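You operate a simulated robot arm through the tools that you are given. There is no shell and no other tool. Be economical: measure what you need, move in short steps, check, and stop when the job is done.

You are at the controls of a simulated two-armed robot. One attempt, no reset.

Task
Pick up the white wipe pad from the top of the prep table with one hand, pass it to the other hand and put it on the desk beside the cleaner bottle.
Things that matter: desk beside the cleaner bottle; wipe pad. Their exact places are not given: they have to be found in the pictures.

It is judged by the outcome, as a careful person would: the job done as asked, and still so three seconds after it is handed in. It fails if anything else is knocked over, pushed out of place, dropped, spilled or broken.

Robot
Two 7-joint arms with two-finger parallel grippers on one trunk, on a base that drives. Base frame: it is fixed to the floor where the robot stands at the start and does not move with it; the origin is under the middle of the robot, x ahead of it, y to its left, z up. Units: m, rad, N and s.
The left shoulder is at the start at [0.07, 0.133, 1.126], the right one opposite. With the tool pointing down near the work surface each hand reaches from about 0.1 to 0.64 m from the robot's upright axis, wherever it stands, measured 20 degrees to its own side. Places, roughly: desk beside the cleaner bottle [2.6, 0.4, 0.7]. Payload 1.57 kg a hand.
Tool frame (each hand has its own): the origin (TCP) lies between the finger pads and is the grasp point; the fingertips stand 0.03 m ahead of it; z points along the fingers, y is the line along which they close. Largest opening 0.08 m; finger width 0.017, thickness 0.012; the body of the gripper, 0.04 by 0.082 m, starts 0.08 m behind the TCP.
Orientation is that of the tool frame in the base frame, as [roll, pitch, yaw] about the fixed x, y, z axes, in that order (R = Rz(yaw) Ry(pitch) Rx(roll)). With the fingers straight down and closing along the base's y, the tool's x points along the base's -x, its y along +y and its z along -z.

Tools
- The arms move only by the tool move_arm. It takes "left_commands", "right_commands" or both (then of equal length, played together; a hand with none holds still); each is a list that holds one entry, the list of rows, each a list of 7 numbers: the gripper command, from -1 (fully open) to 1 (shut), values between in proportion, then the shift along the base's x, y, z in units of 30 mm (1.0 is 30 mm), then the turn, a rotation vector about the base's x, y, z in units of 4 degrees (1.0 is 4 degrees). In form: [[[jaw, x, y, z, rx, ry, rz], ...]]. A call has 1 to 8 rows; each row shifts and turns the commanded pose from where the row before left it. A call with a number of a shift or a turn outside -1 to 1 is refused whole. Rows are played at 5 a second. More than 0.05 m and 0.15 rad between two rows, or a gripper value outside its range, and nothing of the call is played. Where a pose cannot be reached the arm comes as near as it can. A force on the tool above 40 N (or 10 N above the force at the start of the call, whichever is more), or a blocked arm, ends the call early, and 0.2 s more pass. The fingers move at their own pace (about 0.153 m/s each) and stop on an object; they squeeze with about 37 N. The grip force told is the motor's: it shows also when the fingers shut on nothing. Time passes only in rows, and 0.2 s behind the last, so rows that do not move let the fingers close. It gives the time, the measured TCP pose, the force on the tool (base axes), the opening and the grip force at its end, in the units of the frame above (readings bear some noise), with the torque about the TCP (base axes, N m) and any sound that the robot's microphone picked up.
- Cameras (640 x 400 px; columns grow to the right, rows downward): "scene" is now at [0.1329, -0.0292, 1.3494]; the picture's right is [-0.36, -0.93, 0.00], its down [-0.58, 0.22, -0.78] and it looks along [0.73, -0.28, -0.62] (base axes); focal length 266 px, centre (320, 200). "left" rides on the left gripper at [0.072, 0.007, -0.122] in its tool frame; the picture's right is [-0.09, 1.00, 0.00], its down [-0.84, -0.08, -0.54] and it looks along [-0.54, -0.05, 0.84] (tool axes); focal length 238 px, centre (320, 200). "right" rides on the right gripper at [0.072, -0.007, -0.122] in its tool frame; the picture's right is [0.09, 1.00, 0.00], its down [-0.84, 0.08, -0.54] and it looks along [-0.54, 0.05, 0.84] (tool axes); focal length 238 px, centre (320, 200).
- grab_frame(camera): a new picture of that camera. No time passes.
- slide_trunk(by): slides the trunk up (or, below 0, down) by that many m; the arms and the scene camera ride with it, the base frame stays. It gives what a move gives, with no picture.
- roll_base(legs): drives the robot by 1 to 6 legs, each [ahead, left, turn to the left] in m, m and rad, along the robot's own axes; the way and the turn of a leg run together, so that a leg with both is an arc; at most 1.5 m and 3.142 rad a leg. The arms and the cameras ride along, it lands a little off, and it stops where it bumps. It gives what a move gives.
- turn_head(pan, tilt): turns the head with the scene camera to pan (to the left, within 1.501 rad either way) and tilt (down, from -0.506 to 1.204), counted from straight ahead of the robot. It gives what a move gives.
- point_at(camera, pixels): for up to 12 pixels [column, row] of the newest picture of that camera ("zoom" is the newest enlarged one), the place [x, y, z] in the base frame of the surface seen there, good to about 0.002 m. No time passes.
- enlarge(camera, box): a new picture of the part [left, top, right, bottom] of that camera's present view, enlarged. No time passes.
- close_job(): hands the job in; it is judged then, once.

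Keep the steps short. Do not move on a guess: measure, check each grasp and each placing, and mend mistakes. In all there are 80 turns and 62 pictures (those below and enlarged ones count). Leave the grippers open and the arms clear of the work at the hand-in unless told otherwise, and finish with a single line.

The tools are called after "Emit:" as a command line: name --argument value ..., lists and objects as JSON in quotes. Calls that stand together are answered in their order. move_arm: Moves the arms, as the interface text tells. Its arguments: {"type":"object","properties":{"left_commands":{"type":"array"},"right_commands":{"type":"array"}},"required":[]} The other tools are called the same way: slide_trunk (by) slides the trunk up or down; roll_base (legs) drives the base; turn_head (pan, tilt) turns the head that bears the scene camera; grab_frame (camera) takes a picture; point_at (camera, pixels) gives the place of the surface under pixels of a picture; enlarge (camera, box) takes an enlarged picture of a part of a camera's view; close_job () hands the job in.

At the start:

```text
t: 0.0
left_ee_pos: [0.5151, 0.0525, 1.0733]
left_ee_rot: [-3.14, 0.001, 3.14]
left_contact_force: [-1.0, 0.9, -1.5]
left_torque: [0.02, 0.02, -0.01]
left_grip_width: 0.0801
left_gripper_force: 0.1
right_ee_pos: [0.3996, -0.3615, 1.0116]
right_ee_rot: [3.142, 0.0, -3.141]
right_contact_force: [1.0, 0.4, 0.5]
right_torque: [0.0, 0.02, -0.03]
right_grip_width: 0.0799
right_gripper_force: 0.0
trunk travel left (down, up): [-0.7, 0.24]
robot x, y, heading: [0.0028, -0.0009, -0.005]
head pan, tilt: [-0.368, 0.668]
```

scene: 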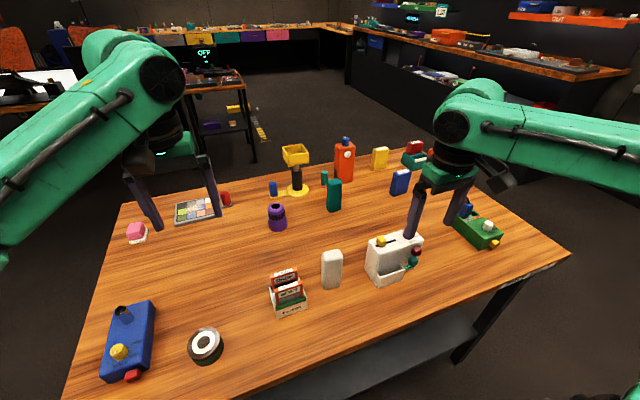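
right: 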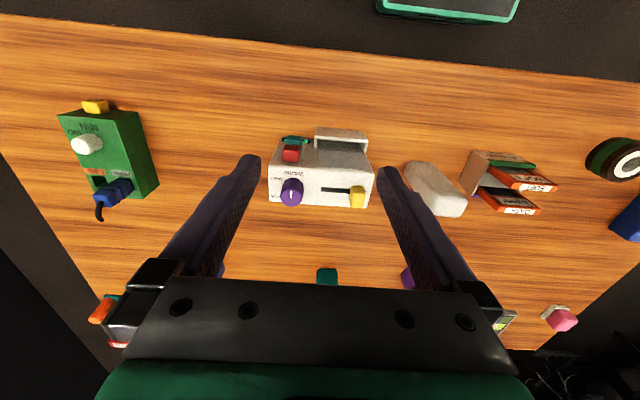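
left: 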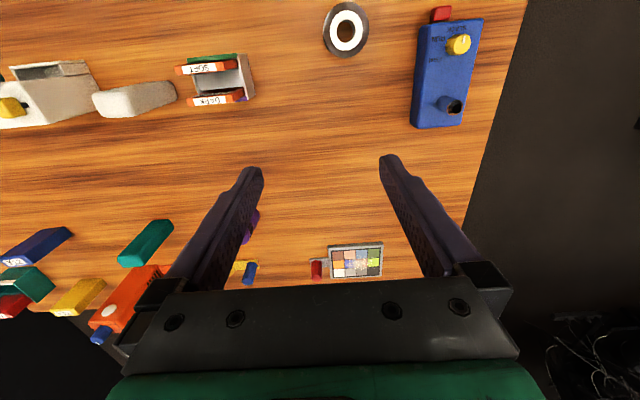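

The white block standing near (332,270) looks like the wipe pad. I'll enlarge it and measure around it.

Emit:
enlarge --camera "scene" --box '[240, 210, 440, 335]'

Emit:
point_at --camera "scene" --pixels '[[332, 253], [332, 272], [332, 292], [288, 275], [300, 310], [370, 280], [400, 235], [70, 399], [570, 255], [120, 205], [430, 150], [333, 330]]'

Emit:
point_at --camera "right" --pixels '[[415, 165], [430, 170], [450, 205], [435, 190], [462, 200], [408, 180], [370, 180], [462, 180]]'

```text
3.20 times, centred on (340, 272) of scene
```

zoom: 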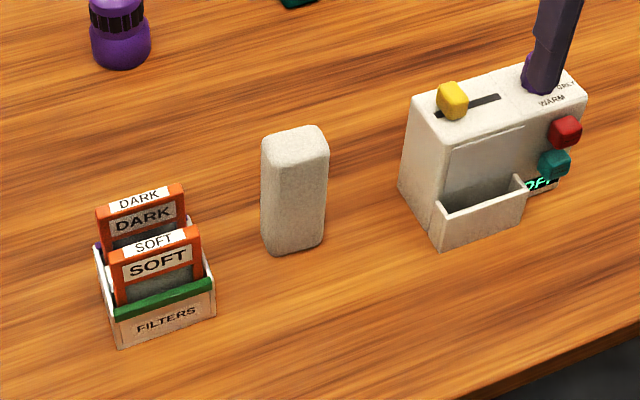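

```text
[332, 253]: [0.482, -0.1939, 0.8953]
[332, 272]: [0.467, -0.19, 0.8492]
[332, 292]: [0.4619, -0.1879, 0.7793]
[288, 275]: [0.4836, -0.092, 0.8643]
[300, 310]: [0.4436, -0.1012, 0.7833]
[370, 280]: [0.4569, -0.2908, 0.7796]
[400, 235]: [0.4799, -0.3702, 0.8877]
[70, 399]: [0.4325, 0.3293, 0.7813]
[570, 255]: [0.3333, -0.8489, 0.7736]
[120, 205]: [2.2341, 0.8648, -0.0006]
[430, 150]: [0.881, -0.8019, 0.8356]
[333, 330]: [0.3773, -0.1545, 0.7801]
```

```text
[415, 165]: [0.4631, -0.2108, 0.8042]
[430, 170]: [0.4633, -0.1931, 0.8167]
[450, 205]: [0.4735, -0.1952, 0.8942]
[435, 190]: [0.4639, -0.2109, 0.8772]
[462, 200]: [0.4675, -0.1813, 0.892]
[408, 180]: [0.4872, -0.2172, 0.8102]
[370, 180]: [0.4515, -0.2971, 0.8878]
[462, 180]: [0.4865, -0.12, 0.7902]
```

Emit:
point_at --camera "zoom" --pixels '[[268, 138], [312, 130], [322, 150], [275, 155], [270, 200], [320, 195], [290, 200], [326, 200], [295, 142], [205, 240], [180, 190], [412, 110]]'

Emit:
enlarge --camera "right" --box '[360, 120, 560, 245]'

```text
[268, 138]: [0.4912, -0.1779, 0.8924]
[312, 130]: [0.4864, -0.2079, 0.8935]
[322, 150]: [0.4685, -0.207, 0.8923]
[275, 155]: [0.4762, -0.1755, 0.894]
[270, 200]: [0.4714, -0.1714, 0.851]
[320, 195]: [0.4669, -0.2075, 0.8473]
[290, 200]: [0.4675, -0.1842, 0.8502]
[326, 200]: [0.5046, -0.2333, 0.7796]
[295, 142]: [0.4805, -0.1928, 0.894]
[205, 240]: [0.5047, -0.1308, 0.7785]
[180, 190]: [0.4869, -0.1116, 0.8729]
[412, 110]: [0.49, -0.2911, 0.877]
```

```text
3.20 times, centred on (460, 182) of right
```

zoom: 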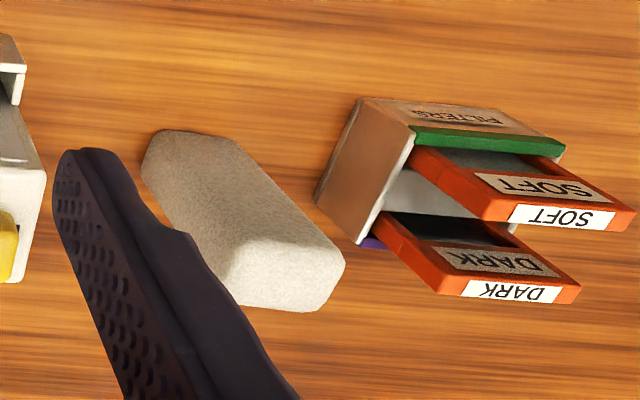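

The pad stands at about (0.481, -0.193), 0.78–0.895 high, 42 × 28 mm and yawed about -7°. I'll bring the right hand above it. At the same time I'll move the left hand away and start turning it so its fingers point sideways for the hand-over.

Emit:
move_arm --right_commands '[[[-1, 0.45, 0.936, 0, 0, 0, -0.3], [-1, 0.45, 0.936, 0, 0, 0, -0.3], [-1, 0.45, 0.936, 0, 0, 0, -0.3], [-1, 0.45, 0.936, 0, 0, 0, -0.3], [-1, 0.45, 0.936, 0, 0, 0, -0.3], [-1, 0.45, 0.936, 0, 0, 0, -0.3], [-1, 0, 0, -0.7, 0, 0, 0], [-1, 0, 0, -0.7, 0, 0, 0]]]' --left_commands '[[[-1, -0.4, 0.6, 0.1, 0, 0, 0], [-1, -0.4, 0.6, 0.1, -1, 1, 1], [-1, -0.4, 0.6, 0.1, -1, 1, 1], [-1, -0.4, 0.6, 0.1, -1, 1, 1], [-1, -0.4, 0.6, 0.1, -1, 1, 1], [-1, -0.4, 0.6, 0.1, -1, 1, 1], [-1, -0.4, 0.6, 0.1, -1, 1, 1], [-1, -0.4, 0.6, 0.1, -1, 1, 1]]]'

Emit:
grab_frame --camera "right"

Emit:
grab_frame --camera "scene"

```text
t: 1.8
left_ee_pos: [0.4189, 0.1974, 1.0974]
left_ee_rot: [-2.749, -0.578, -2.75]
left_contact_force: [0.1, -0.3, -1.0]
left_torque: [0.0, 0.04, -0.01]
left_grip_width: 0.0799
left_gripper_force: 0.0
right_ee_pos: [0.4819, -0.1933, 0.9703]
right_ee_rot: [-3.14, 0.0, 3.017]
right_contact_force: [-1.0, -0.6, 1.3]
right_torque: [0.01, -0.03, 0.0]
right_grip_width: 0.0802
right_gripper_force: 0.2
trunk travel left (down, up): [-0.7, 0.24]
robot x, y, heading: [-0.0001, 0.0019, -0.0]
head pan, tilt: [-0.368, 0.668]
```

```text
56 pictures are left
```

right: 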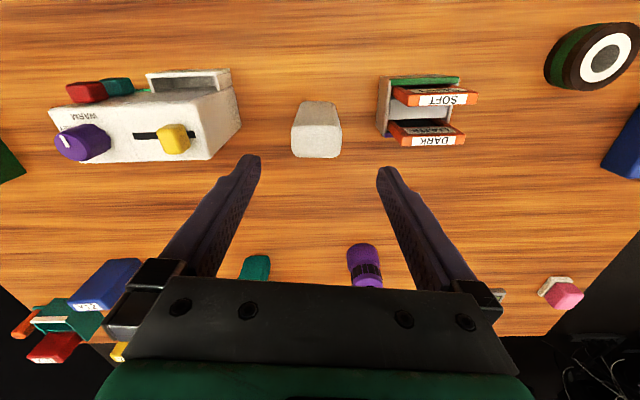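

```text
55 pictures are left
```

scene: 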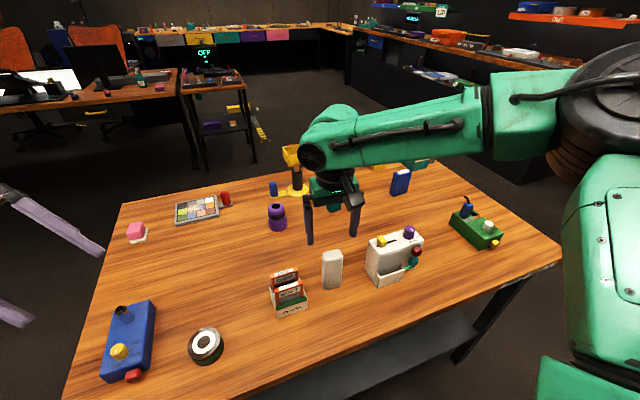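

Emit:
point_at --camera "right" --pixels '[[298, 130], [338, 130], [318, 128], [302, 154], [334, 154], [318, 155], [318, 140], [380, 110], [235, 100]]'

Emit:
enlarge --camera "scene" --box '[0, 20, 280, 195]'

```text
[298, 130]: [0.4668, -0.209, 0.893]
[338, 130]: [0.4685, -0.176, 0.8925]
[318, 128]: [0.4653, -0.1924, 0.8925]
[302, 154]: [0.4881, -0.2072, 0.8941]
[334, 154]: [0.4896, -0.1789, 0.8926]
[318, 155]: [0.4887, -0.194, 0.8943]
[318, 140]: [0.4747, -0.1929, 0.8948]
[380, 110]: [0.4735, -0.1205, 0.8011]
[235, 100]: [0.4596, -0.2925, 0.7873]
```

```text
2.29 times, centred on (140, 108) of scene
```

zoom: 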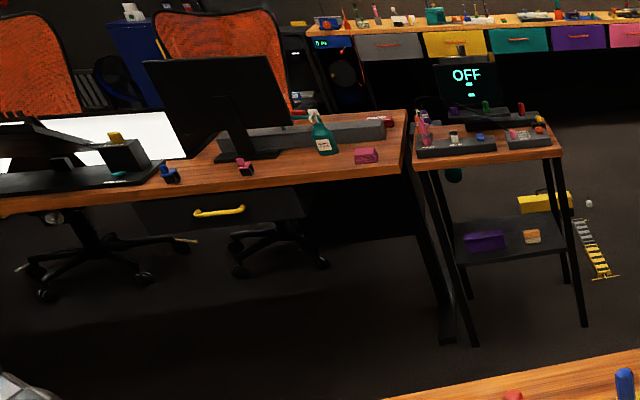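

Emit:
point_at --camera "zoom" --pixels '[[322, 135], [322, 153], [340, 165], [300, 165], [402, 115], [390, 185], [366, 157], [260, 152], [340, 188], [245, 168], [300, 185], [380, 130]]'

Emit:
move_arm --right_commands '[[[-1, -0.03, 0, -0.77, 0, 0, 0.25], [-1, -0.03, 0, -0.77, 0, 0, 0.25], [-1, -0.03, 0, -0.77, 0, 0, 0], [-1, 0, 0, -0.77, 0, 0, 0], [-1, 0, 0, 0, 0, 0, 0]]]'

Emit:
grab_frame --camera "right"

```text
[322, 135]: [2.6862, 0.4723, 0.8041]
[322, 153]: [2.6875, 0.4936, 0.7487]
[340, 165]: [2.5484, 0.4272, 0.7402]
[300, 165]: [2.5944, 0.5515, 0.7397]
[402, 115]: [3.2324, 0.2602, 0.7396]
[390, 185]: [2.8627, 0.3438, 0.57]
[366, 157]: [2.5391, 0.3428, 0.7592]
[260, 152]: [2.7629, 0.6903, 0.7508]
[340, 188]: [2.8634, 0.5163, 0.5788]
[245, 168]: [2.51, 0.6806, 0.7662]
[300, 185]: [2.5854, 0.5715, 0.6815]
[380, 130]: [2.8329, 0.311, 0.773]
```

```text
t: 3.0
left_ee_pos: [0.4183, 0.1971, 1.0965]
left_ee_rot: [-2.751, -0.575, -2.749]
left_contact_force: [1.0, -0.6, 0.6]
left_torque: [-0.01, -0.05, 0.01]
left_grip_width: 0.0797
left_gripper_force: 0.1
right_ee_pos: [0.4774, -0.1939, 0.877]
right_ee_rot: [3.141, 0.001, 3.051]
right_contact_force: [-0.4, 0.1, 0.2]
right_torque: [-0.01, 0.0, 0.0]
right_grip_width: 0.0802
right_gripper_force: 0.1
trunk travel left (down, up): [-0.7, 0.24]
robot x, y, heading: [-0.0021, -0.0029, 0.001]
head pan, tilt: [-0.368, 0.668]
```

```text
53 pictures are left
```

right: 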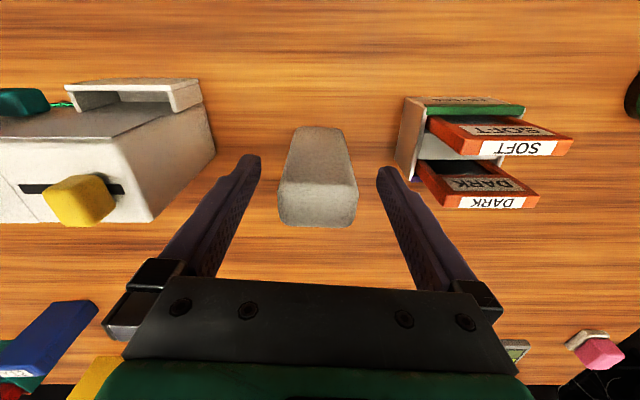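

The pad sits between the fingers with clear space on both sides. I'll close the right hand and lift a little.

Emit:
move_arm --right_commands '[[[1, 0, 0, 0, 0, 0, 0], [1, 0, 0, 0, 0, 0, 0], [1, 0, 0, 0, 0, 0, 0], [1, 0, 0, 0.3, 0, 0, 0], [1, 0, 0, 0.7, 0, 0, 0], [1, 0, 0, 1, 0, 0, 0]]]' --left_commands '[[[-1, 0, 0, 0, -1, 1, 1], [-1, 0, 0, 0, -1, 1, 1], [-1, 0, 0, 0, -1, 1, 1], [-1, 0, 0, 0, -1, 1, 1], [-1, 0, 0, 0, -1, 1, 1], [-1, 0, 0, 0, -1, 1, 1]]]'

Emit:
grab_frame --camera "scene"

```text
t: 4.4
left_ee_pos: [0.4174, 0.1989, 1.0947]
left_ee_rot: [-2.506, -1.148, -2.51]
left_contact_force: [-0.5, 0.4, 0.8]
left_torque: [-0.03, 0.0, 0.04]
left_grip_width: 0.0798
left_gripper_force: 0.0
right_ee_pos: [0.4757, -0.1939, 0.938]
right_ee_rot: [-3.14, 0.001, 3.053]
right_contact_force: [-0.5, 0.1, 0.1]
right_torque: [-0.02, -0.01, -0.02]
right_grip_width: 0.0439
right_gripper_force: 36.8
trunk travel left (down, up): [-0.7, 0.24]
robot x, y, heading: [0.0018, 0.0016, 0.002]
head pan, tilt: [-0.368, 0.668]
```

```text
52 pictures are left
```

scene: 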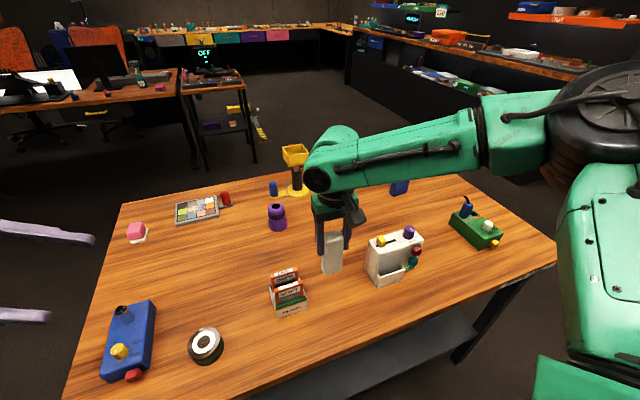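

The grip holds at 0.044 m and the pad is off the table. I'll carry it up to the hand-over spot in front of the trunk while the left hand finishes turning.

Emit:
move_arm --right_commands '[[[1, 0, 0, 1, 0, 0, 0.16], [1, 0, 0, 1, 0, 0, 0.16], [1, -0.31, 0.74, 0.86, 0, 0, 0.16], [1, -0.31, 0.74, 0.86, 0, 0, 0.16], [1, -0.31, 0.74, 0.86, 0, 0, 0.16], [1, -0.31, 0.74, 0.86, 0, 0, 0.16], [1, -0.31, 0.74, 0.86, 0, 0, 0.16], [1, -0.31, 0.74, 0.76, 0, 0, 0.16]]]' --left_commands '[[[-1, 0, 0, 0, -0.864, 0.864, 0.864], [-1, 0, 0, 0, -0.864, 0.864, 0.864], [-1, 0, 0, 0, -0.864, 0.864, 0.864], [-1, 0, 0, 0, -0.864, 0.864, 0.864], [-1, 0, 0, 0, -0.864, 0.864, 0.864], [-1, 0, 0, 0, 0, 0, 0], [-1, 0, 0, 0, 0, 0, 0], [-1, 0, 0, 0, 0, 0, 0]]]'

Emit:
grab_frame --camera "left"

Emit:
grab_frame --camera "scene"

```text
t: 6.2
left_ee_pos: [0.418, 0.1964, 1.0961]
left_ee_rot: [-2.623, -1.569, -2.088]
left_contact_force: [-0.9, 0.0, 1.2]
left_torque: [0.02, 0.01, -0.03]
left_grip_width: 0.0801
left_gripper_force: 0.1
right_ee_pos: [0.4263, -0.0861, 1.1326]
right_ee_rot: [3.141, 0.001, 3.133]
right_contact_force: [-0.5, 0.1, -1.0]
right_torque: [0.0, 0.01, -0.02]
right_grip_width: 0.0439
right_gripper_force: 37.0
right hand out of reach, approached as far as the arm can: row 7, 8
trunk travel left (down, up): [-0.7, 0.24]
robot x, y, heading: [0.0012, 0.0026, 0.008]
head pan, tilt: [-0.368, 0.668]
```

```text
51 pictures are left
```

left: 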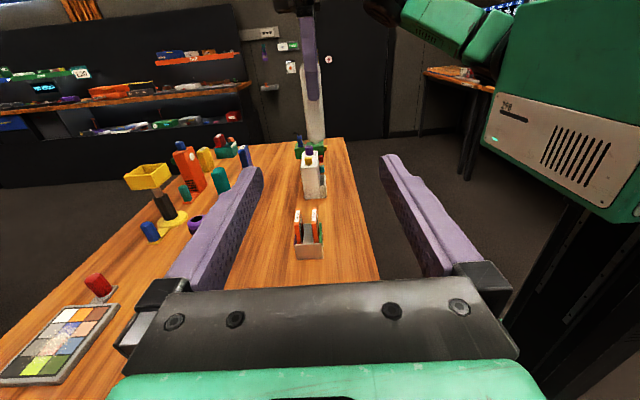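

```text
50 pictures are left
```

scene: 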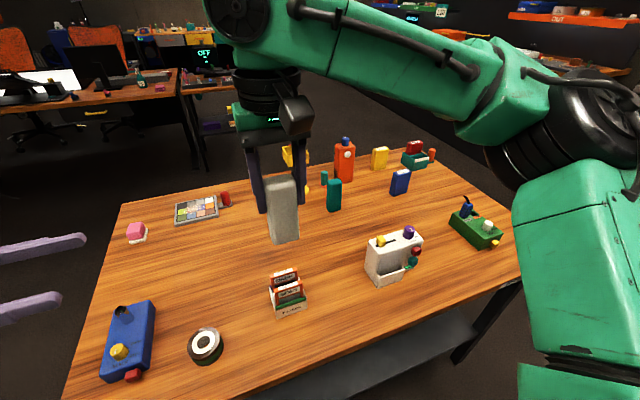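

The right hand stopped at (0.426, -0.086, 1.133), which is good enough for the hand-over. I'll measure the pad as it hangs there.

Emit:
point_at --camera "left" --pixels '[[304, 70], [304, 100], [322, 105], [312, 120], [306, 130], [322, 132], [314, 138], [313, 90]]'

Emit:
point_at --camera "scene" --pixels '[[272, 185], [283, 215], [296, 215], [284, 238], [274, 240], [297, 236], [270, 215]]'

Emit:
enlarge --camera "left" --box '[260, 0, 380, 150]'

```text
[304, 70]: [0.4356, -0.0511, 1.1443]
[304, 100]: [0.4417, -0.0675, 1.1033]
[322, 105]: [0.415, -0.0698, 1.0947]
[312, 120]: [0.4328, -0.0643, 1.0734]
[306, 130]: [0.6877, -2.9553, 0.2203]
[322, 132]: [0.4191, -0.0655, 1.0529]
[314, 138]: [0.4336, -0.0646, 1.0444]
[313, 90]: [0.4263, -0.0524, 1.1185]
```

```text
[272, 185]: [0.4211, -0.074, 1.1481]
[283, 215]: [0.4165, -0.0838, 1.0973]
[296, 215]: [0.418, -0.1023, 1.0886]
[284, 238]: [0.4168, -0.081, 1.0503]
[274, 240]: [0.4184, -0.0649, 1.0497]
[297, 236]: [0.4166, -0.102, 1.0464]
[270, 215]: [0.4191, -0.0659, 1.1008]
```

```text
2.67 times, centred on (320, 75) of left
```

zoom: 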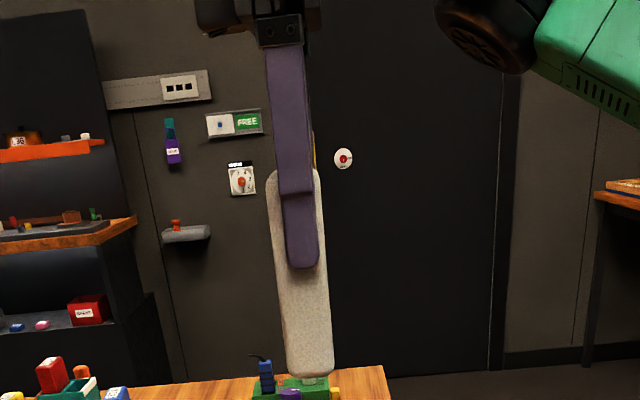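

Pad: x 0.416–0.444, centre y -0.086, bottom z about 1.037; the right fingertips end at about 1.103. I'll first bring the left hand to the right height and part of the way across.

Emit:
move_arm --left_commands '[[[-1, 0.2, 0, -0.47, 0, 0, 0], [-1, 0.2, -0.2, -0.46, 0, 0, 0], [-1, 0, -0.9, 0, 0, 0, 0], [-1, 0, -0.9, 0, 0, 0, 0], [-1, 0, -0.9, 0, 0, 0, 0], [-1, 0, -0.9, 0, 0, 0, 0], [-1, 0, -0.9, 0, 0, 0, 0]]]'

Emit:
grab_frame --camera "left"

Emit:
grab_frame --camera "scene"

```text
t: 7.8
left_ee_pos: [0.4301, 0.0562, 1.0689]
left_ee_rot: [-1.669, -1.57, -3.04]
left_contact_force: [-0.5, -0.3, 0.0]
left_torque: [0.04, 0.01, -0.01]
left_grip_width: 0.0799
left_gripper_force: 0.0
right_ee_pos: [0.4262, -0.0884, 1.1315]
right_ee_rot: [3.14, 0.001, 3.133]
right_contact_force: [0.5, -0.5, -0.3]
right_torque: [-0.01, -0.04, 0.03]
right_grip_width: 0.0438
right_gripper_force: 37.4
trunk travel left (down, up): [-0.7, 0.24]
robot x, y, heading: [0.0024, -0.0031, -0.004]
head pan, tilt: [-0.368, 0.668]
```

```text
48 pictures are left
```

left: 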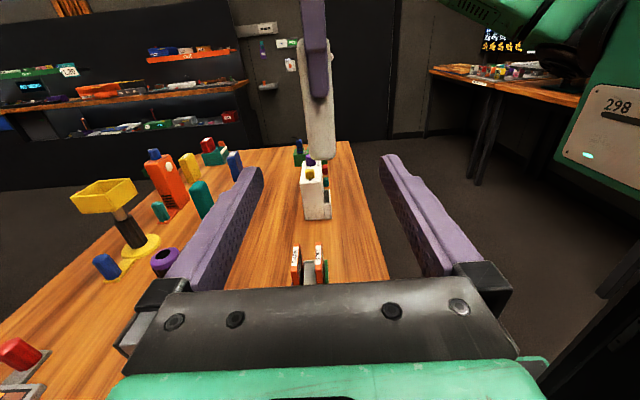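

```text
47 pictures are left
```

scene: 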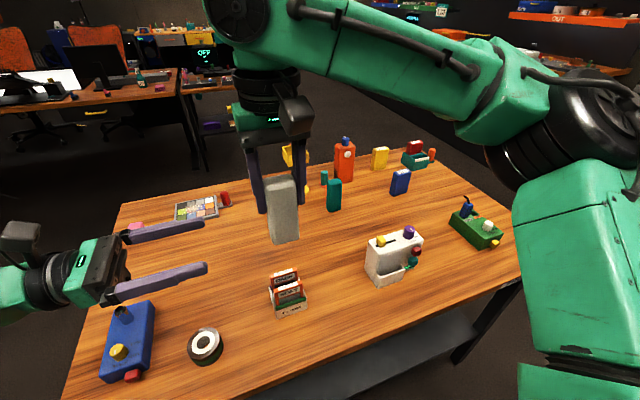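

The left fingers straddle the pad's x range and sit below the right fingers. I'll slide in until the left TCP is at y about -0.071.

Emit:
move_arm --left_commands '[[[-1, 0, -0.9, 0, 0, 0, 0], [-1, 0, -0.9, 0, 0, 0, 0], [-1, 0, -0.9, 0, 0, 0, 0], [-1, 0, -0.9, 0, 0, 0, 0], [-1, 0, -0.63, 0, 0, 0, 0], [-1, 0, 0, 0, 0, 0, 0]]]'

Emit:
grab_frame --camera "left"

Emit:
grab_frame --camera "scene"

```text
t: 9.2
left_ee_pos: [0.4303, -0.0716, 1.0686]
left_ee_rot: [0.851, -1.57, 0.718]
left_contact_force: [-0.2, -0.2, 0.0]
left_torque: [0.01, 0.01, -0.04]
left_grip_width: 0.0798
left_gripper_force: 0.1
right_ee_pos: [0.4264, -0.0865, 1.132]
right_ee_rot: [-3.141, -0.001, 3.133]
right_contact_force: [-0.3, 0.8, -0.2]
right_torque: [0.01, -0.02, -0.01]
right_grip_width: 0.0437
right_gripper_force: 36.2
trunk travel left (down, up): [-0.7, 0.24]
robot x, y, heading: [0.0019, -0.0015, -0.006]
head pan, tilt: [-0.368, 0.668]
```

```text
46 pictures are left
```

left: 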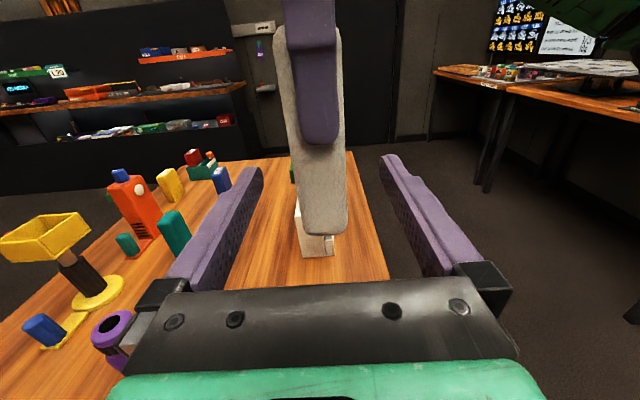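

```text
45 pictures are left
```

scene: 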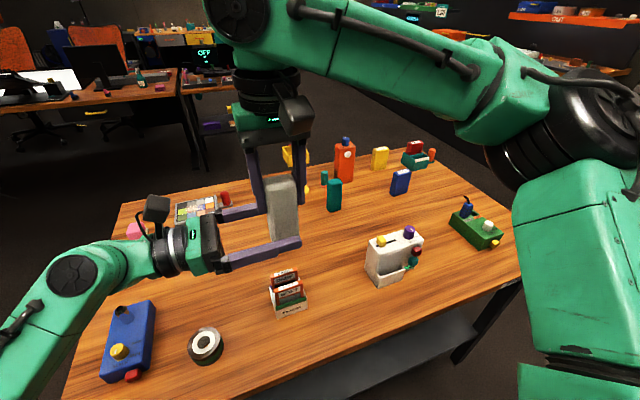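

The pad is between the left fingers. I'll close the left hand.

Emit:
move_arm --left_commands '[[[1, 0, 0, 0, 0, 0, 0], [1, 0, 0, 0, 0, 0, 0], [1, 0, 0, 0, 0, 0, 0], [1, 0, 0, 0, 0, 0, 0]]]'

Emit:
enlarge --camera "scene" --box '[180, 130, 380, 255]'

Emit:
grab_frame --camera "left"

```text
t: 10.2
left_ee_pos: [0.4296, -0.0704, 1.0693]
left_ee_rot: [0.912, -1.567, 0.657]
left_contact_force: [-6.3, 1.0, 1.0]
left_torque: [-0.03, -0.12, -0.2]
left_grip_width: 0.0291
left_gripper_force: 36.7
right_ee_pos: [0.4274, -0.0871, 1.1322]
right_ee_rot: [3.14, 0.001, 3.134]
right_contact_force: [6.3, 0.6, -1.0]
right_torque: [-0.05, -0.31, 0.04]
right_grip_width: 0.0437
right_gripper_force: 36.9
trunk travel left (down, up): [-0.7, 0.24]
robot x, y, heading: [0.0013, -0.0038, -0.003]
head pan, tilt: [-0.368, 0.668]
```

```text
3.20 times, centred on (280, 192) of scene
```

zoom: 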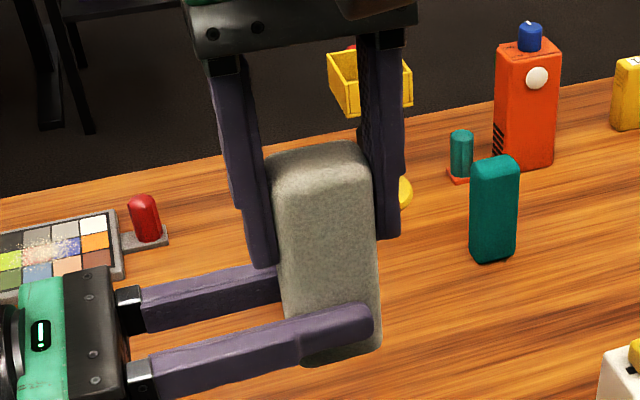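

```text
43 pictures are left
```

left: 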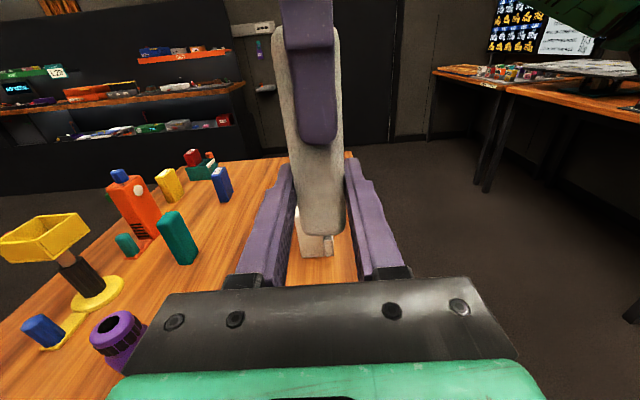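

Both hands hold it: left opening 0.029, grip 37 N. I'll open the right hand, then lower the left hand with the pad to clear the right fingers.

Emit:
move_arm --right_commands '[[[-1, 0, 0, 0, 0, 0, 0], [-1, 0, 0, 0, 0, 0, 0], [-1, 0, 0, 0, 0, 0, 0], [-1, 0, 0, 0, 0, 0, 0], [-1, 0, 0, 0, 0, 0, 0], [-1, 0, 0, 0, 0, 0, 0], [-1, 0, 0, 0, 0, 0, 0]]]' --left_commands '[[[1, 0, 0, 0, 0, 0, 0], [1, 0, 0, 0, 0, 0, 0], [1, 0, 0, 0, 0, 0, 0], [1, 0, 0, -0.6, 0, 0, 0], [1, 0, 0, -0.6, 0, 0, 0], [1, 0, 0, -0.6, 0, 0, 0], [1, 0, 0, -0.6, 0, 0, 0]]]'

Emit:
grab_frame --camera "scene"

```text
t: 11.8
left_ee_pos: [0.4314, -0.0688, 0.9964]
left_ee_rot: [1.024, -1.568, 0.547]
left_contact_force: [0.7, 0.1, 0.0]
left_torque: [-0.01, -0.02, -0.01]
left_grip_width: 0.0288
left_gripper_force: 36.8
right_ee_pos: [0.4271, -0.0858, 1.1308]
right_ee_rot: [-3.141, 0.0, 3.131]
right_contact_force: [-0.7, -0.5, 0.2]
right_torque: [0.01, -0.02, -0.04]
right_grip_width: 0.0801
right_gripper_force: 0.0
trunk travel left (down, up): [-0.7, 0.24]
robot x, y, heading: [0.0043, 0.0001, 0.003]
head pan, tilt: [-0.368, 0.668]
```

```text
42 pictures are left
```

scene: 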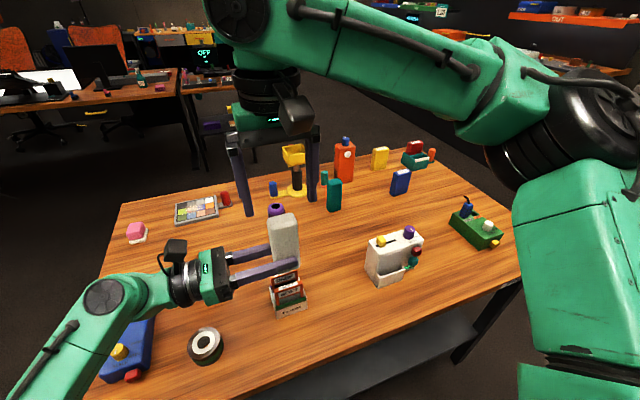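

The pad is in the left hand alone and the right fingers clear it by about 2 cm. I'll draw both arms apart and back.

Emit:
move_arm --right_commands '[[[-1, 0, -0.5, 0, 0, 0, 0], [-1, 0, -1, 0, 0, 0, 0], [-1, -0.5, -1, 0, 0, 0, 0], [-1, -0.5, -1, 0, 0, 0, 0], [-1, -0.5, -1, 0, 0, 0, 0], [-1, -0.5, -1, 0, 0, 0, 0], [-1, -0.5, -1, 0, 0, 0, 0], [-1, -0.5, -1, 0, 0, 0, 0]]]' --left_commands '[[[1, 0, 0.5, -0.1, 0, 0, 0], [1, 0, 1, 0, 0, 0, 0], [1, -0.5, 1, 0, 0, 0, 0], [1, -0.5, 1, 0.5, 0, 0, 0], [1, -0.5, 1, 0.5, 0, 0, 0], [1, -0.5, 1, 0.5, 0, 0, 0], [1, -0.5, 1, 0.5, 0, 0, 0], [1, -0.5, 1, 0.5, 0, 0, 0]]]'

Emit:
turn_head --pan 0.15 --tilt 0.4

Emit:
grab_frame --camera "scene"

```text
t: 13.6
left_ee_pos: [0.3345, 0.155, 1.0687]
left_ee_rot: [-2.951, -1.57, -1.761]
left_contact_force: [-0.4, 0.3, 0.0]
left_torque: [-0.02, -0.01, 0.01]
left_grip_width: 0.029
left_gripper_force: 36.6
right_ee_pos: [0.3354, -0.3146, 1.1337]
right_ee_rot: [3.14, 0.003, -3.141]
right_contact_force: [-0.2, 0.0, -0.8]
right_torque: [0.0, 0.0, -0.02]
right_grip_width: 0.0802
right_gripper_force: 0.0
trunk travel left (down, up): [-0.7, 0.24]
robot x, y, heading: [-0.0013, 0.0001, -0.002]
head pan, tilt: [-0.368, 0.668]
```

```text
t: 14.6
left_ee_pos: [0.3389, 0.1548, 1.0678]
left_ee_rot: [-2.263, -1.569, -2.45]
left_contact_force: [0.5, -0.1, -0.3]
left_torque: [0.0, 0.0, 0.01]
left_grip_width: 0.0289
left_gripper_force: 37.4
right_ee_pos: [0.336, -0.3142, 1.134]
right_ee_rot: [-3.141, -0.001, -3.142]
right_contact_force: [-0.1, 0.0, -0.6]
right_torque: [0.02, 0.0, 0.01]
right_grip_width: 0.0801
right_gripper_force: 0.0
trunk travel left (down, up): [-0.7, 0.24]
robot x, y, heading: [0.0003, 0.0033, -0.003]
head pan, tilt: [0.15, 0.4]
```

```text
41 pictures are left
```

scene: 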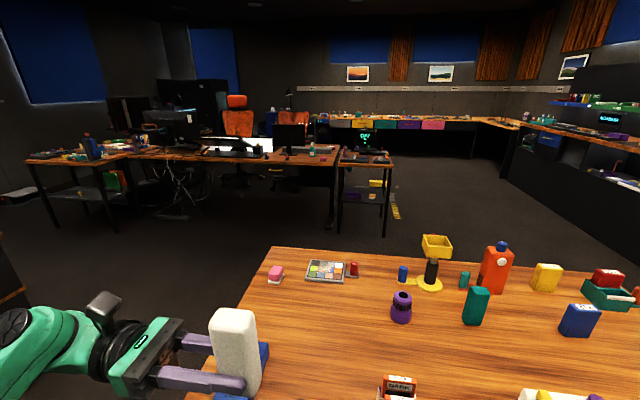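

The hand-over worked. Next I'll measure the way to the desk: table corners, desk edge, legs and the items around the bottle.

Emit:
point_at --camera "scene" --pixels '[[272, 249], [190, 395], [334, 161], [331, 227], [383, 232], [341, 232], [200, 157], [130, 157], [117, 230], [312, 152], [5, 280], [150, 230]]'

Emit:
enlarge --camera "scene" --box '[180, 100, 420, 250]'

```text
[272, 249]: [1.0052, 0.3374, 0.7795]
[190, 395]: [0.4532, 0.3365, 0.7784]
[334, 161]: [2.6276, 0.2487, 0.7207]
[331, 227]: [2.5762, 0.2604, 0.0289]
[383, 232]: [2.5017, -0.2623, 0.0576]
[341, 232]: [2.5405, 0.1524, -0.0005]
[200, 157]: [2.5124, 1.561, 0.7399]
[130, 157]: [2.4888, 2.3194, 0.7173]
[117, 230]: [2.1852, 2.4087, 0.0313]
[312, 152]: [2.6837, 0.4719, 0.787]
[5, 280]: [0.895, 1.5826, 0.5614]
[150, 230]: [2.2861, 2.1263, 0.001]
```

```text
2.67 times, centred on (300, 175) of scene
```

zoom: 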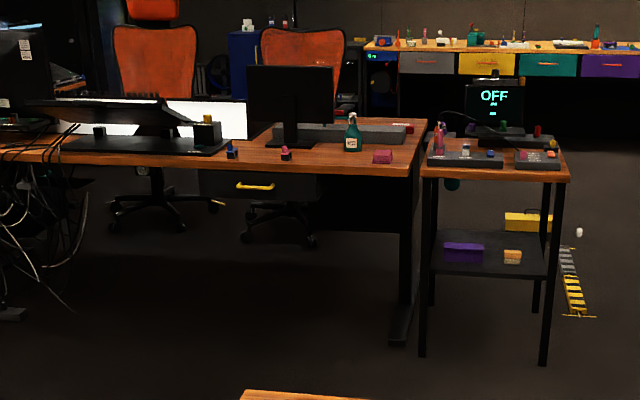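

The desk front edge is at x ≈ 2.48, its top at z ≈ 0.74 and its right end at y ≈ 0.25. The corridor left of the table, y 0.34–1.5, is free. I'll drive left 0.87, then ahead 1.4.

Emit:
roll_base --legs '[[0, 0.87, 0], [1.4, 0, 0]]'

Emit:
turn_head --pan -0.3 --tilt 0.5

Emit:
grab_frame --camera "scene"

```text
t: 25.7
left_ee_pos: [1.737, 0.9797, 1.0676]
left_ee_rot: [-2.272, -1.57, -2.479]
left_contact_force: [0.8, -0.2, 0.2]
left_torque: [0.01, -0.02, 0.02]
left_grip_width: 0.0289
left_gripper_force: 37.2
right_ee_pos: [1.718, 0.511, 1.1342]
right_ee_rot: [3.141, 0.001, 3.104]
right_contact_force: [-1.4, 0.1, 0.0]
right_torque: [-0.02, -0.02, 0.02]
right_grip_width: 0.0797
right_gripper_force: 0.1
trunk travel left (down, up): [-0.7, 0.24]
robot x, y, heading: [1.3904, 0.8395, -0.035]
head pan, tilt: [0.15, 0.4]
```

```text
t: 26.6
left_ee_pos: [1.7378, 0.9805, 1.069]
left_ee_rot: [0.826, -1.569, 0.707]
left_contact_force: [0.0, -0.3, -0.1]
left_torque: [0.0, -0.01, -0.06]
left_grip_width: 0.029
left_gripper_force: 36.4
right_ee_pos: [1.7191, 0.5111, 1.1335]
right_ee_rot: [3.141, 0.0, 3.102]
right_contact_force: [0.1, 0.9, -0.3]
right_torque: [-0.02, 0.0, -0.01]
right_grip_width: 0.08
right_gripper_force: 0.0
trunk travel left (down, up): [-0.7, 0.24]
robot x, y, heading: [1.3932, 0.839, -0.04]
head pan, tilt: [-0.3, 0.499]
```

```text
39 pictures are left
```

scene: 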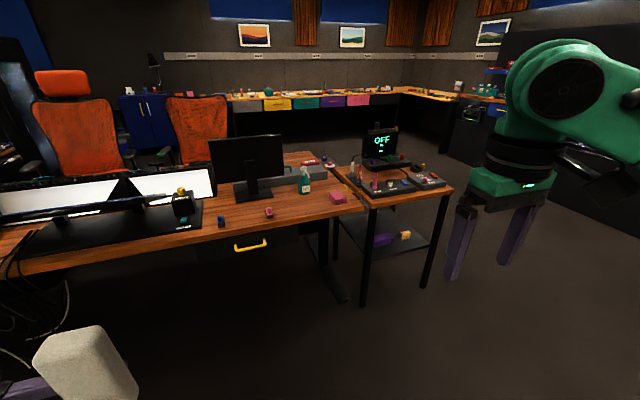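

Emit:
enlarge --camera "scene" --box '[200, 130, 400, 255]'

Emit:
point_at --camera "scene" --pixels '[[304, 175], [304, 190], [307, 195], [297, 193], [337, 197], [268, 212], [292, 215], [230, 237], [365, 205], [250, 195], [330, 205], [300, 177]]'

```text
3.20 times, centred on (300, 192) of scene
```

zoom: 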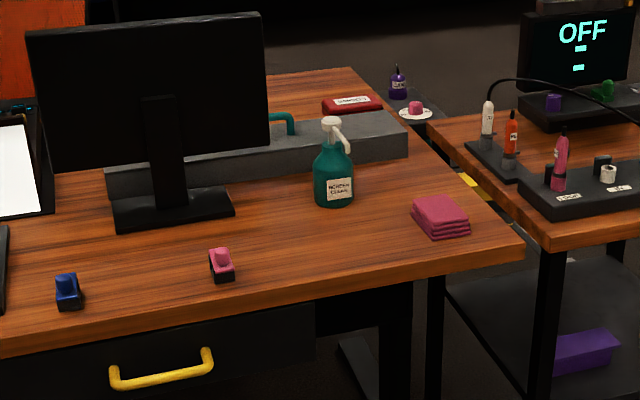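

```text
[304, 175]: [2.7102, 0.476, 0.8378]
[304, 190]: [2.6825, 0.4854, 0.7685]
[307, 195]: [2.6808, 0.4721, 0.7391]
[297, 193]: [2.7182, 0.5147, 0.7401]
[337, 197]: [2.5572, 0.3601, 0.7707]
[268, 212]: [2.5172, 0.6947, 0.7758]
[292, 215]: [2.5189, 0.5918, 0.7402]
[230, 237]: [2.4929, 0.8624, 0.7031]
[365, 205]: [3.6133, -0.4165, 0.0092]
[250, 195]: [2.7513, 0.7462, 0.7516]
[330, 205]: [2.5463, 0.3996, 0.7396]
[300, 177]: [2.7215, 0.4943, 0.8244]
```

The green bottle labelled "NOZZLE CLEAN…" stands at about (2.70, 0.48) on the desk, top z 0.74. The spot left of and slightly in front of it, around (2.61, 0.575), is free. I'll straighten up, drive right 0.45 and ahead 0.6, then turn the left hand fingers down, starting now.

Emit:
roll_base --legs '[[0, 0, 0.04], [0, -0.45, 0], [0.55, 0, 0]]'

Emit:
move_arm --left_commands '[[[1, 0, 0, 0, 1, -1, -1], [1, 0, 0, 0, 1, -1, -1], [1, 0, 0, 0, 1, -1, -1], [1, 0, 0, 0, 1, -1, -1], [1, 0, 0, 0, 1, -1, -1], [1, 0, 0, 0, 1, -1, -1], [1, 0, 0, 0, 1, -1, -1], [1, 0, 0, 0, 1, -1, -1]]]'

Emit:
move_arm --left_commands '[[[1, 0, 0, 0, 1, -1, -1], [1, 0, 0, 0, 1, -1, -1], [1, 0, 0, 0, 1, -1, -1], [1, 0, 0, 0, 1, -1, -1], [1, 0, 0, 0, 1, -1, -1], [1, 0, 0, 0, 1, -1, -1], [1, 0, 0, 0, 1, -1, -1]]]'

Emit:
grab_frame --camera "scene"

```text
t: 32.5
left_ee_pos: [2.2838, 0.5589, 1.0677]
left_ee_rot: [0.651, -1.57, 0.936]
left_contact_force: [-0.7, -0.8, 0.0]
left_torque: [-0.02, -0.01, 0.03]
left_grip_width: 0.0287
left_gripper_force: 36.4
right_ee_pos: [2.2898, 0.0894, 1.1341]
right_ee_rot: [-3.141, 0.002, -3.125]
right_contact_force: [0.2, 0.2, 0.5]
right_torque: [-0.02, 0.0, 0.01]
right_grip_width: 0.0799
right_gripper_force: 0.0
trunk travel left (down, up): [-0.7, 0.24]
robot x, y, heading: [1.9533, 0.4, 0.021]
head pan, tilt: [-0.3, 0.499]
```

```text
t: 34.3
left_ee_pos: [2.2835, 0.5585, 1.0683]
left_ee_rot: [-2.636, -0.791, -2.651]
left_contact_force: [0.2, -0.4, 0.7]
left_torque: [0.04, 0.01, -0.01]
left_grip_width: 0.0289
left_gripper_force: 36.3
right_ee_pos: [2.2908, 0.0894, 1.1327]
right_ee_rot: [-3.141, 0.001, -3.126]
right_contact_force: [0.3, 0.0, -0.7]
right_torque: [-0.01, -0.02, -0.01]
right_grip_width: 0.08
right_gripper_force: 0.1
trunk travel left (down, up): [-0.7, 0.24]
robot x, y, heading: [1.9473, 0.3963, 0.015]
head pan, tilt: [-0.3, 0.499]
```

```text
t: 35.9
left_ee_pos: [2.2828, 0.559, 1.0688]
left_ee_rot: [-2.977, -0.173, -2.993]
left_contact_force: [-0.3, -0.6, 0.2]
left_torque: [0.01, -0.02, 0.0]
left_grip_width: 0.0287
left_gripper_force: 36.5
right_ee_pos: [2.2896, 0.0885, 1.133]
right_ee_rot: [3.141, 0.002, -3.123]
right_contact_force: [-0.8, -0.6, 0.3]
right_torque: [0.04, 0.01, 0.0]
right_grip_width: 0.0799
right_gripper_force: 0.0
trunk travel left (down, up): [-0.7, 0.24]
robot x, y, heading: [1.9498, 0.4033, 0.012]
head pan, tilt: [-0.3, 0.499]
```

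```text
37 pictures are left
```

scene: 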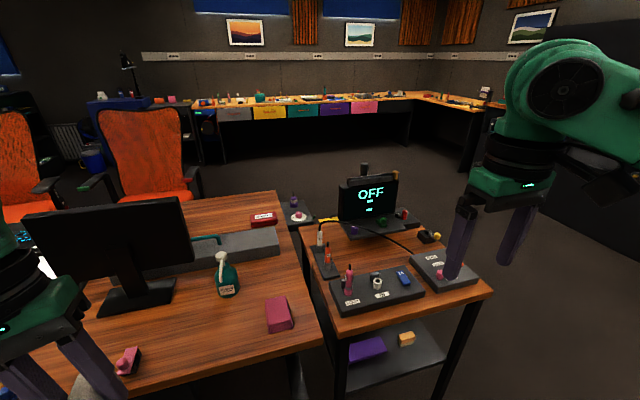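

Nearly fingers-down. I'll finish the turn, drive ahead 0.165, and aim the head at the placing spot.

Emit:
move_arm --left_commands '[[[1, 0, 0, 0, 0.8, -0.8, -0.8], [1, 0, 0, 0, 0.8, -0.8, -0.8], [1, 0, 0, 0, 0.8, -0.8, -0.8], [1, 0, 0, 0, 0, 0, 0]]]'

Emit:
roll_base --legs '[[0.165, 0, 0]]'

Emit:
turn_head --pan 0.1 --tilt 0.75

Emit:
grab_frame --camera "scene"

Emit:
grab_frame --camera "left"

```text
t: 36.9
left_ee_pos: [2.2829, 0.5585, 1.0684]
left_ee_rot: [-3.128, 0.006, 3.135]
left_contact_force: [0.7, 0.4, 0.4]
left_torque: [-0.01, 0.01, 0.03]
left_grip_width: 0.0289
left_gripper_force: 36.9
right_ee_pos: [2.2904, 0.0908, 1.133]
right_ee_rot: [3.141, 0.0, -3.124]
right_contact_force: [0.3, -0.8, 0.4]
right_torque: [-0.02, -0.01, 0.0]
right_grip_width: 0.0799
right_gripper_force: 0.0
trunk travel left (down, up): [-0.7, 0.24]
robot x, y, heading: [1.9463, 0.3971, 0.02]
head pan, tilt: [-0.3, 0.499]
```

```text
t: 38.3
left_ee_pos: [2.4475, 0.5633, 1.0689]
left_ee_rot: [-3.131, 0.007, 3.139]
left_contact_force: [0.0, 0.3, -1.0]
left_torque: [0.01, 0.03, 0.0]
left_grip_width: 0.0287
left_gripper_force: 36.9
right_ee_pos: [2.4549, 0.0943, 1.1349]
right_ee_rot: [-3.142, 0.001, -3.12]
right_contact_force: [-0.4, -0.2, 0.1]
right_torque: [0.04, 0.0, 0.0]
right_grip_width: 0.0798
right_gripper_force: 0.1
trunk travel left (down, up): [-0.7, 0.24]
robot x, y, heading: [2.1136, 0.4008, 0.025]
head pan, tilt: [-0.3, 0.499]
```

```text
t: 39.2
left_ee_pos: [2.4498, 0.563, 1.0682]
left_ee_rot: [-3.13, 0.005, 3.141]
left_contact_force: [0.0, 0.6, 0.4]
left_torque: [-0.03, -0.01, 0.0]
left_grip_width: 0.0285
left_gripper_force: 36.6
right_ee_pos: [2.4575, 0.0938, 1.1322]
right_ee_rot: [-3.141, 0.001, -3.121]
right_contact_force: [-0.6, -0.3, -0.3]
right_torque: [-0.03, 0.02, -0.04]
right_grip_width: 0.0798
right_gripper_force: 0.1
trunk travel left (down, up): [-0.7, 0.24]
robot x, y, heading: [2.114, 0.4019, 0.024]
head pan, tilt: [0.099, 0.75]
```

```text
36 pictures are left
```

scene: 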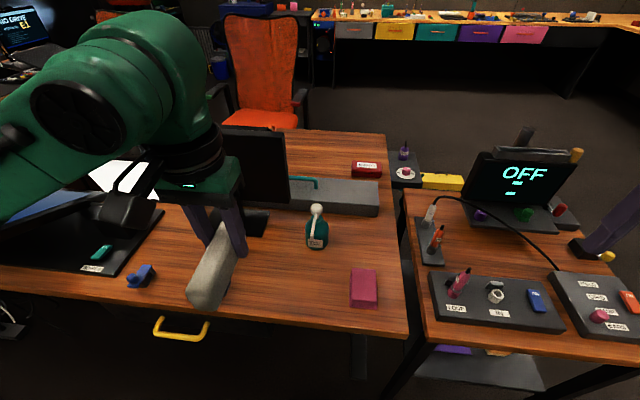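

```text
35 pictures are left
```

left: 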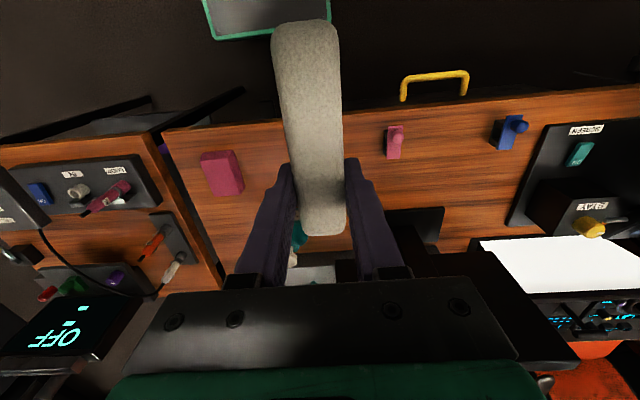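

Emit:
point_at --camera "scene" --pixels '[[317, 208], [317, 235], [306, 240], [328, 240], [288, 200], [286, 135], [262, 235], [268, 212], [195, 300], [228, 245], [215, 285], [352, 270]]'

Emit:
point_at --camera "left" --pixels '[[275, 40], [340, 40], [305, 30], [290, 150], [340, 150], [305, 230], [340, 225], [444, 210], [400, 210]]'

Emit:
enlarge --camera "scene" --box '[150, 170, 390, 320]'

```text
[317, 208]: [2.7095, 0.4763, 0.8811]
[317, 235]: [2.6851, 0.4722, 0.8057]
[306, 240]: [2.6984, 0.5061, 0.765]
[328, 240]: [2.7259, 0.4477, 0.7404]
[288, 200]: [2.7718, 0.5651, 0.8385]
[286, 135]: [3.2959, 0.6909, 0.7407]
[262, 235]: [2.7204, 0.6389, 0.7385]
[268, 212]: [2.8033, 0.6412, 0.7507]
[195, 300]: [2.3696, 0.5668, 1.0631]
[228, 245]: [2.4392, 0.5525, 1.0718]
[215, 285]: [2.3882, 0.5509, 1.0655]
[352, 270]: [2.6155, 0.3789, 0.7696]
```

```text
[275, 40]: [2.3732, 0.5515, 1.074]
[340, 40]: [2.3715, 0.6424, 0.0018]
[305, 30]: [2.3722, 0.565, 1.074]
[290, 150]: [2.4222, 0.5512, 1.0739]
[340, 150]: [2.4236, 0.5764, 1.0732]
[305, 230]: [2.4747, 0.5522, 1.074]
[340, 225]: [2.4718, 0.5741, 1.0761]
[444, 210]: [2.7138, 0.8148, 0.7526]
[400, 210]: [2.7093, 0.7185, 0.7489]
```

```text
2.67 times, centred on (270, 245) of scene
```

zoom: 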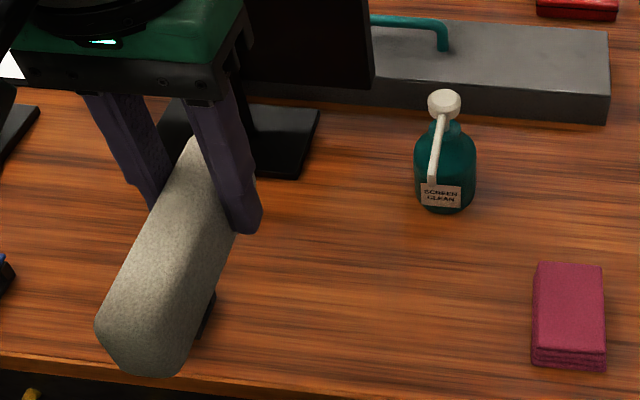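

The pad hangs level, with its top 5 mm above the TCP and its bottom about 37 mm below. I'll aim the grasp at (2.63, 0.565); nothing stands there, and the monitor edge is at x 2.77. Moving out and partly down.

Emit:
move_arm --left_commands '[[[1, 0.86, 0.02, -0.4, 0, 0, 0], [1, 0.86, 0.02, -0.4, 0, 0, 0], [1, 0.86, 0, -0.5, 0, 0, 0], [1, 0.86, 0, -0.5, 0, 0, 0], [1, 0.86, 0, -0.6, 0, 0, 0], [1, 0.86, 0, -0.7, 0, 0, 0], [1, 0.86, 0, -0.7, 0, 0, 0]]]'

Emit:
grab_frame --camera "scene"

Emit:
grab_frame --camera "left"

```text
t: 40.8
left_ee_pos: [2.6292, 0.5651, 0.9549]
left_ee_rot: [-3.129, 0.005, 3.14]
left_contact_force: [0.2, -0.3, -0.2]
left_torque: [-0.03, 0.03, 0.01]
left_grip_width: 0.0288
left_gripper_force: 37.2
right_ee_pos: [2.459, 0.093, 1.133]
right_ee_rot: [-3.141, -0.001, -3.121]
right_contact_force: [0.2, -0.1, -0.8]
right_torque: [0.02, 0.04, 0.01]
right_grip_width: 0.0799
right_gripper_force: 0.1
trunk travel left (down, up): [-0.7, 0.24]
robot x, y, heading: [2.1118, 0.4011, 0.018]
head pan, tilt: [0.099, 0.75]
```

```text
33 pictures are left
```

scene: 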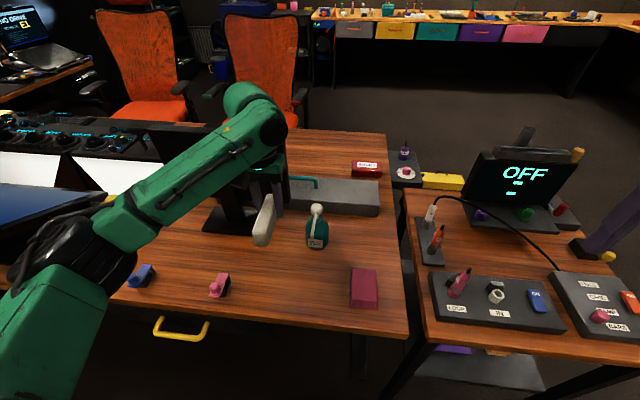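

```text
32 pictures are left
```

left: 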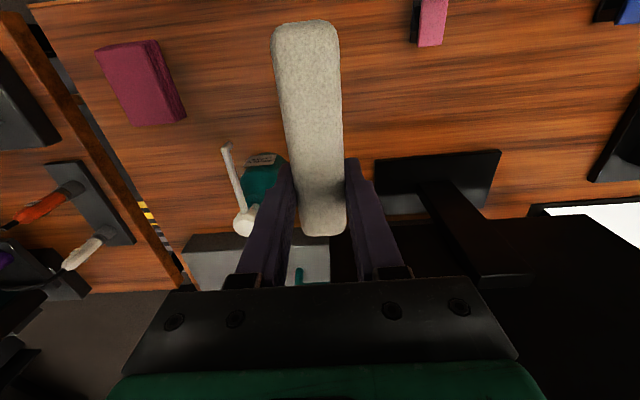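

The hand is clear of the bottle and the monitor. Lowering straight down to just above contact.

Emit:
move_arm --left_commands '[[[1, 0, 0, -0.9, 0, 0, 0], [1, 0, 0, -0.9, 0, 0, 0], [1, 0, 0, -0.9, 0, 0, 0], [1, 0, 0, -0.9, 0, 0, 0], [1, 0, 0, -0.9, 0, 0, 0], [1, 0, 0, -0.9, 0, 0, 0], [1, 0, 0, -0.1, 0, 0, 0]]]'

Emit:
enlarge --camera "scene" --box '[180, 160, 380, 285]'

Emit:
grab_frame --camera "left"

```text
t: 42.4
left_ee_pos: [2.6301, 0.5656, 0.7887]
left_ee_rot: [-3.13, 0.006, 3.141]
left_contact_force: [0.3, 0.0, 0.1]
left_torque: [0.01, 0.0, 0.02]
left_grip_width: 0.0288
left_gripper_force: 37.2
right_ee_pos: [2.4572, 0.0948, 1.134]
right_ee_rot: [-3.14, 0.002, -3.12]
right_contact_force: [-0.3, -0.1, -0.2]
right_torque: [0.02, -0.01, 0.03]
right_grip_width: 0.0798
right_gripper_force: 0.0
trunk travel left (down, up): [-0.7, 0.24]
robot x, y, heading: [2.1102, 0.399, 0.021]
head pan, tilt: [0.099, 0.75]
```

```text
3.20 times, centred on (280, 222) of scene
```

zoom: 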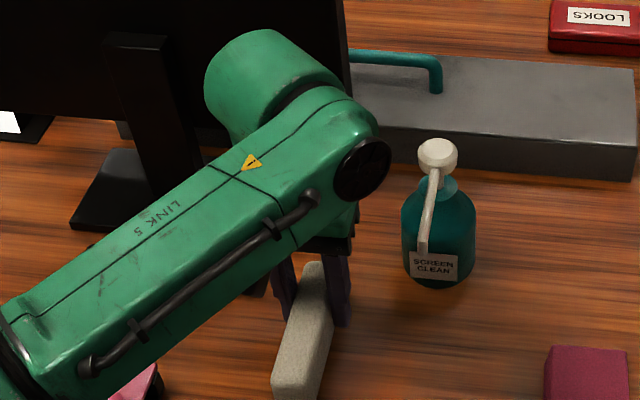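

```text
30 pictures are left
```

left: 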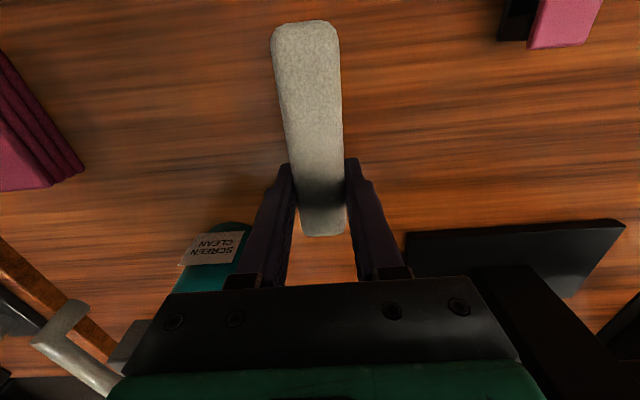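

The bottle's label reads "SCREEN CLEAN". The pad bottom is about 1 cm above the desk. I'll lower it slowly until it touches.

Emit:
move_arm --left_commands '[[[1, 0, 0, -0.15, 0, 0, 0], [1, 0, 0, -0.1, 0, 0, 0], [1, 0, 0, -0.1, 0, 0, 0], [1, 0, 0, -0.05, 0, 0, 0]]]'

```text
t: 43.4
left_ee_pos: [2.63, 0.5646, 0.7778]
left_ee_rot: [-3.129, 0.008, 3.14]
left_contact_force: [2.4, 1.4, 10.9]
left_torque: [0.18, 0.8, -0.13]
left_grip_width: 0.0289
left_gripper_force: 37.1
right_ee_pos: [2.4561, 0.0941, 1.1349]
right_ee_rot: [-3.141, 0.002, -3.121]
right_contact_force: [-0.2, -1.4, -0.4]
right_torque: [-0.04, -0.02, 0.0]
right_grip_width: 0.0799
right_gripper_force: 0.1
trunk travel left (down, up): [-0.7, 0.24]
robot x, y, heading: [2.1125, 0.3983, 0.02]
head pan, tilt: [0.099, 0.75]
```

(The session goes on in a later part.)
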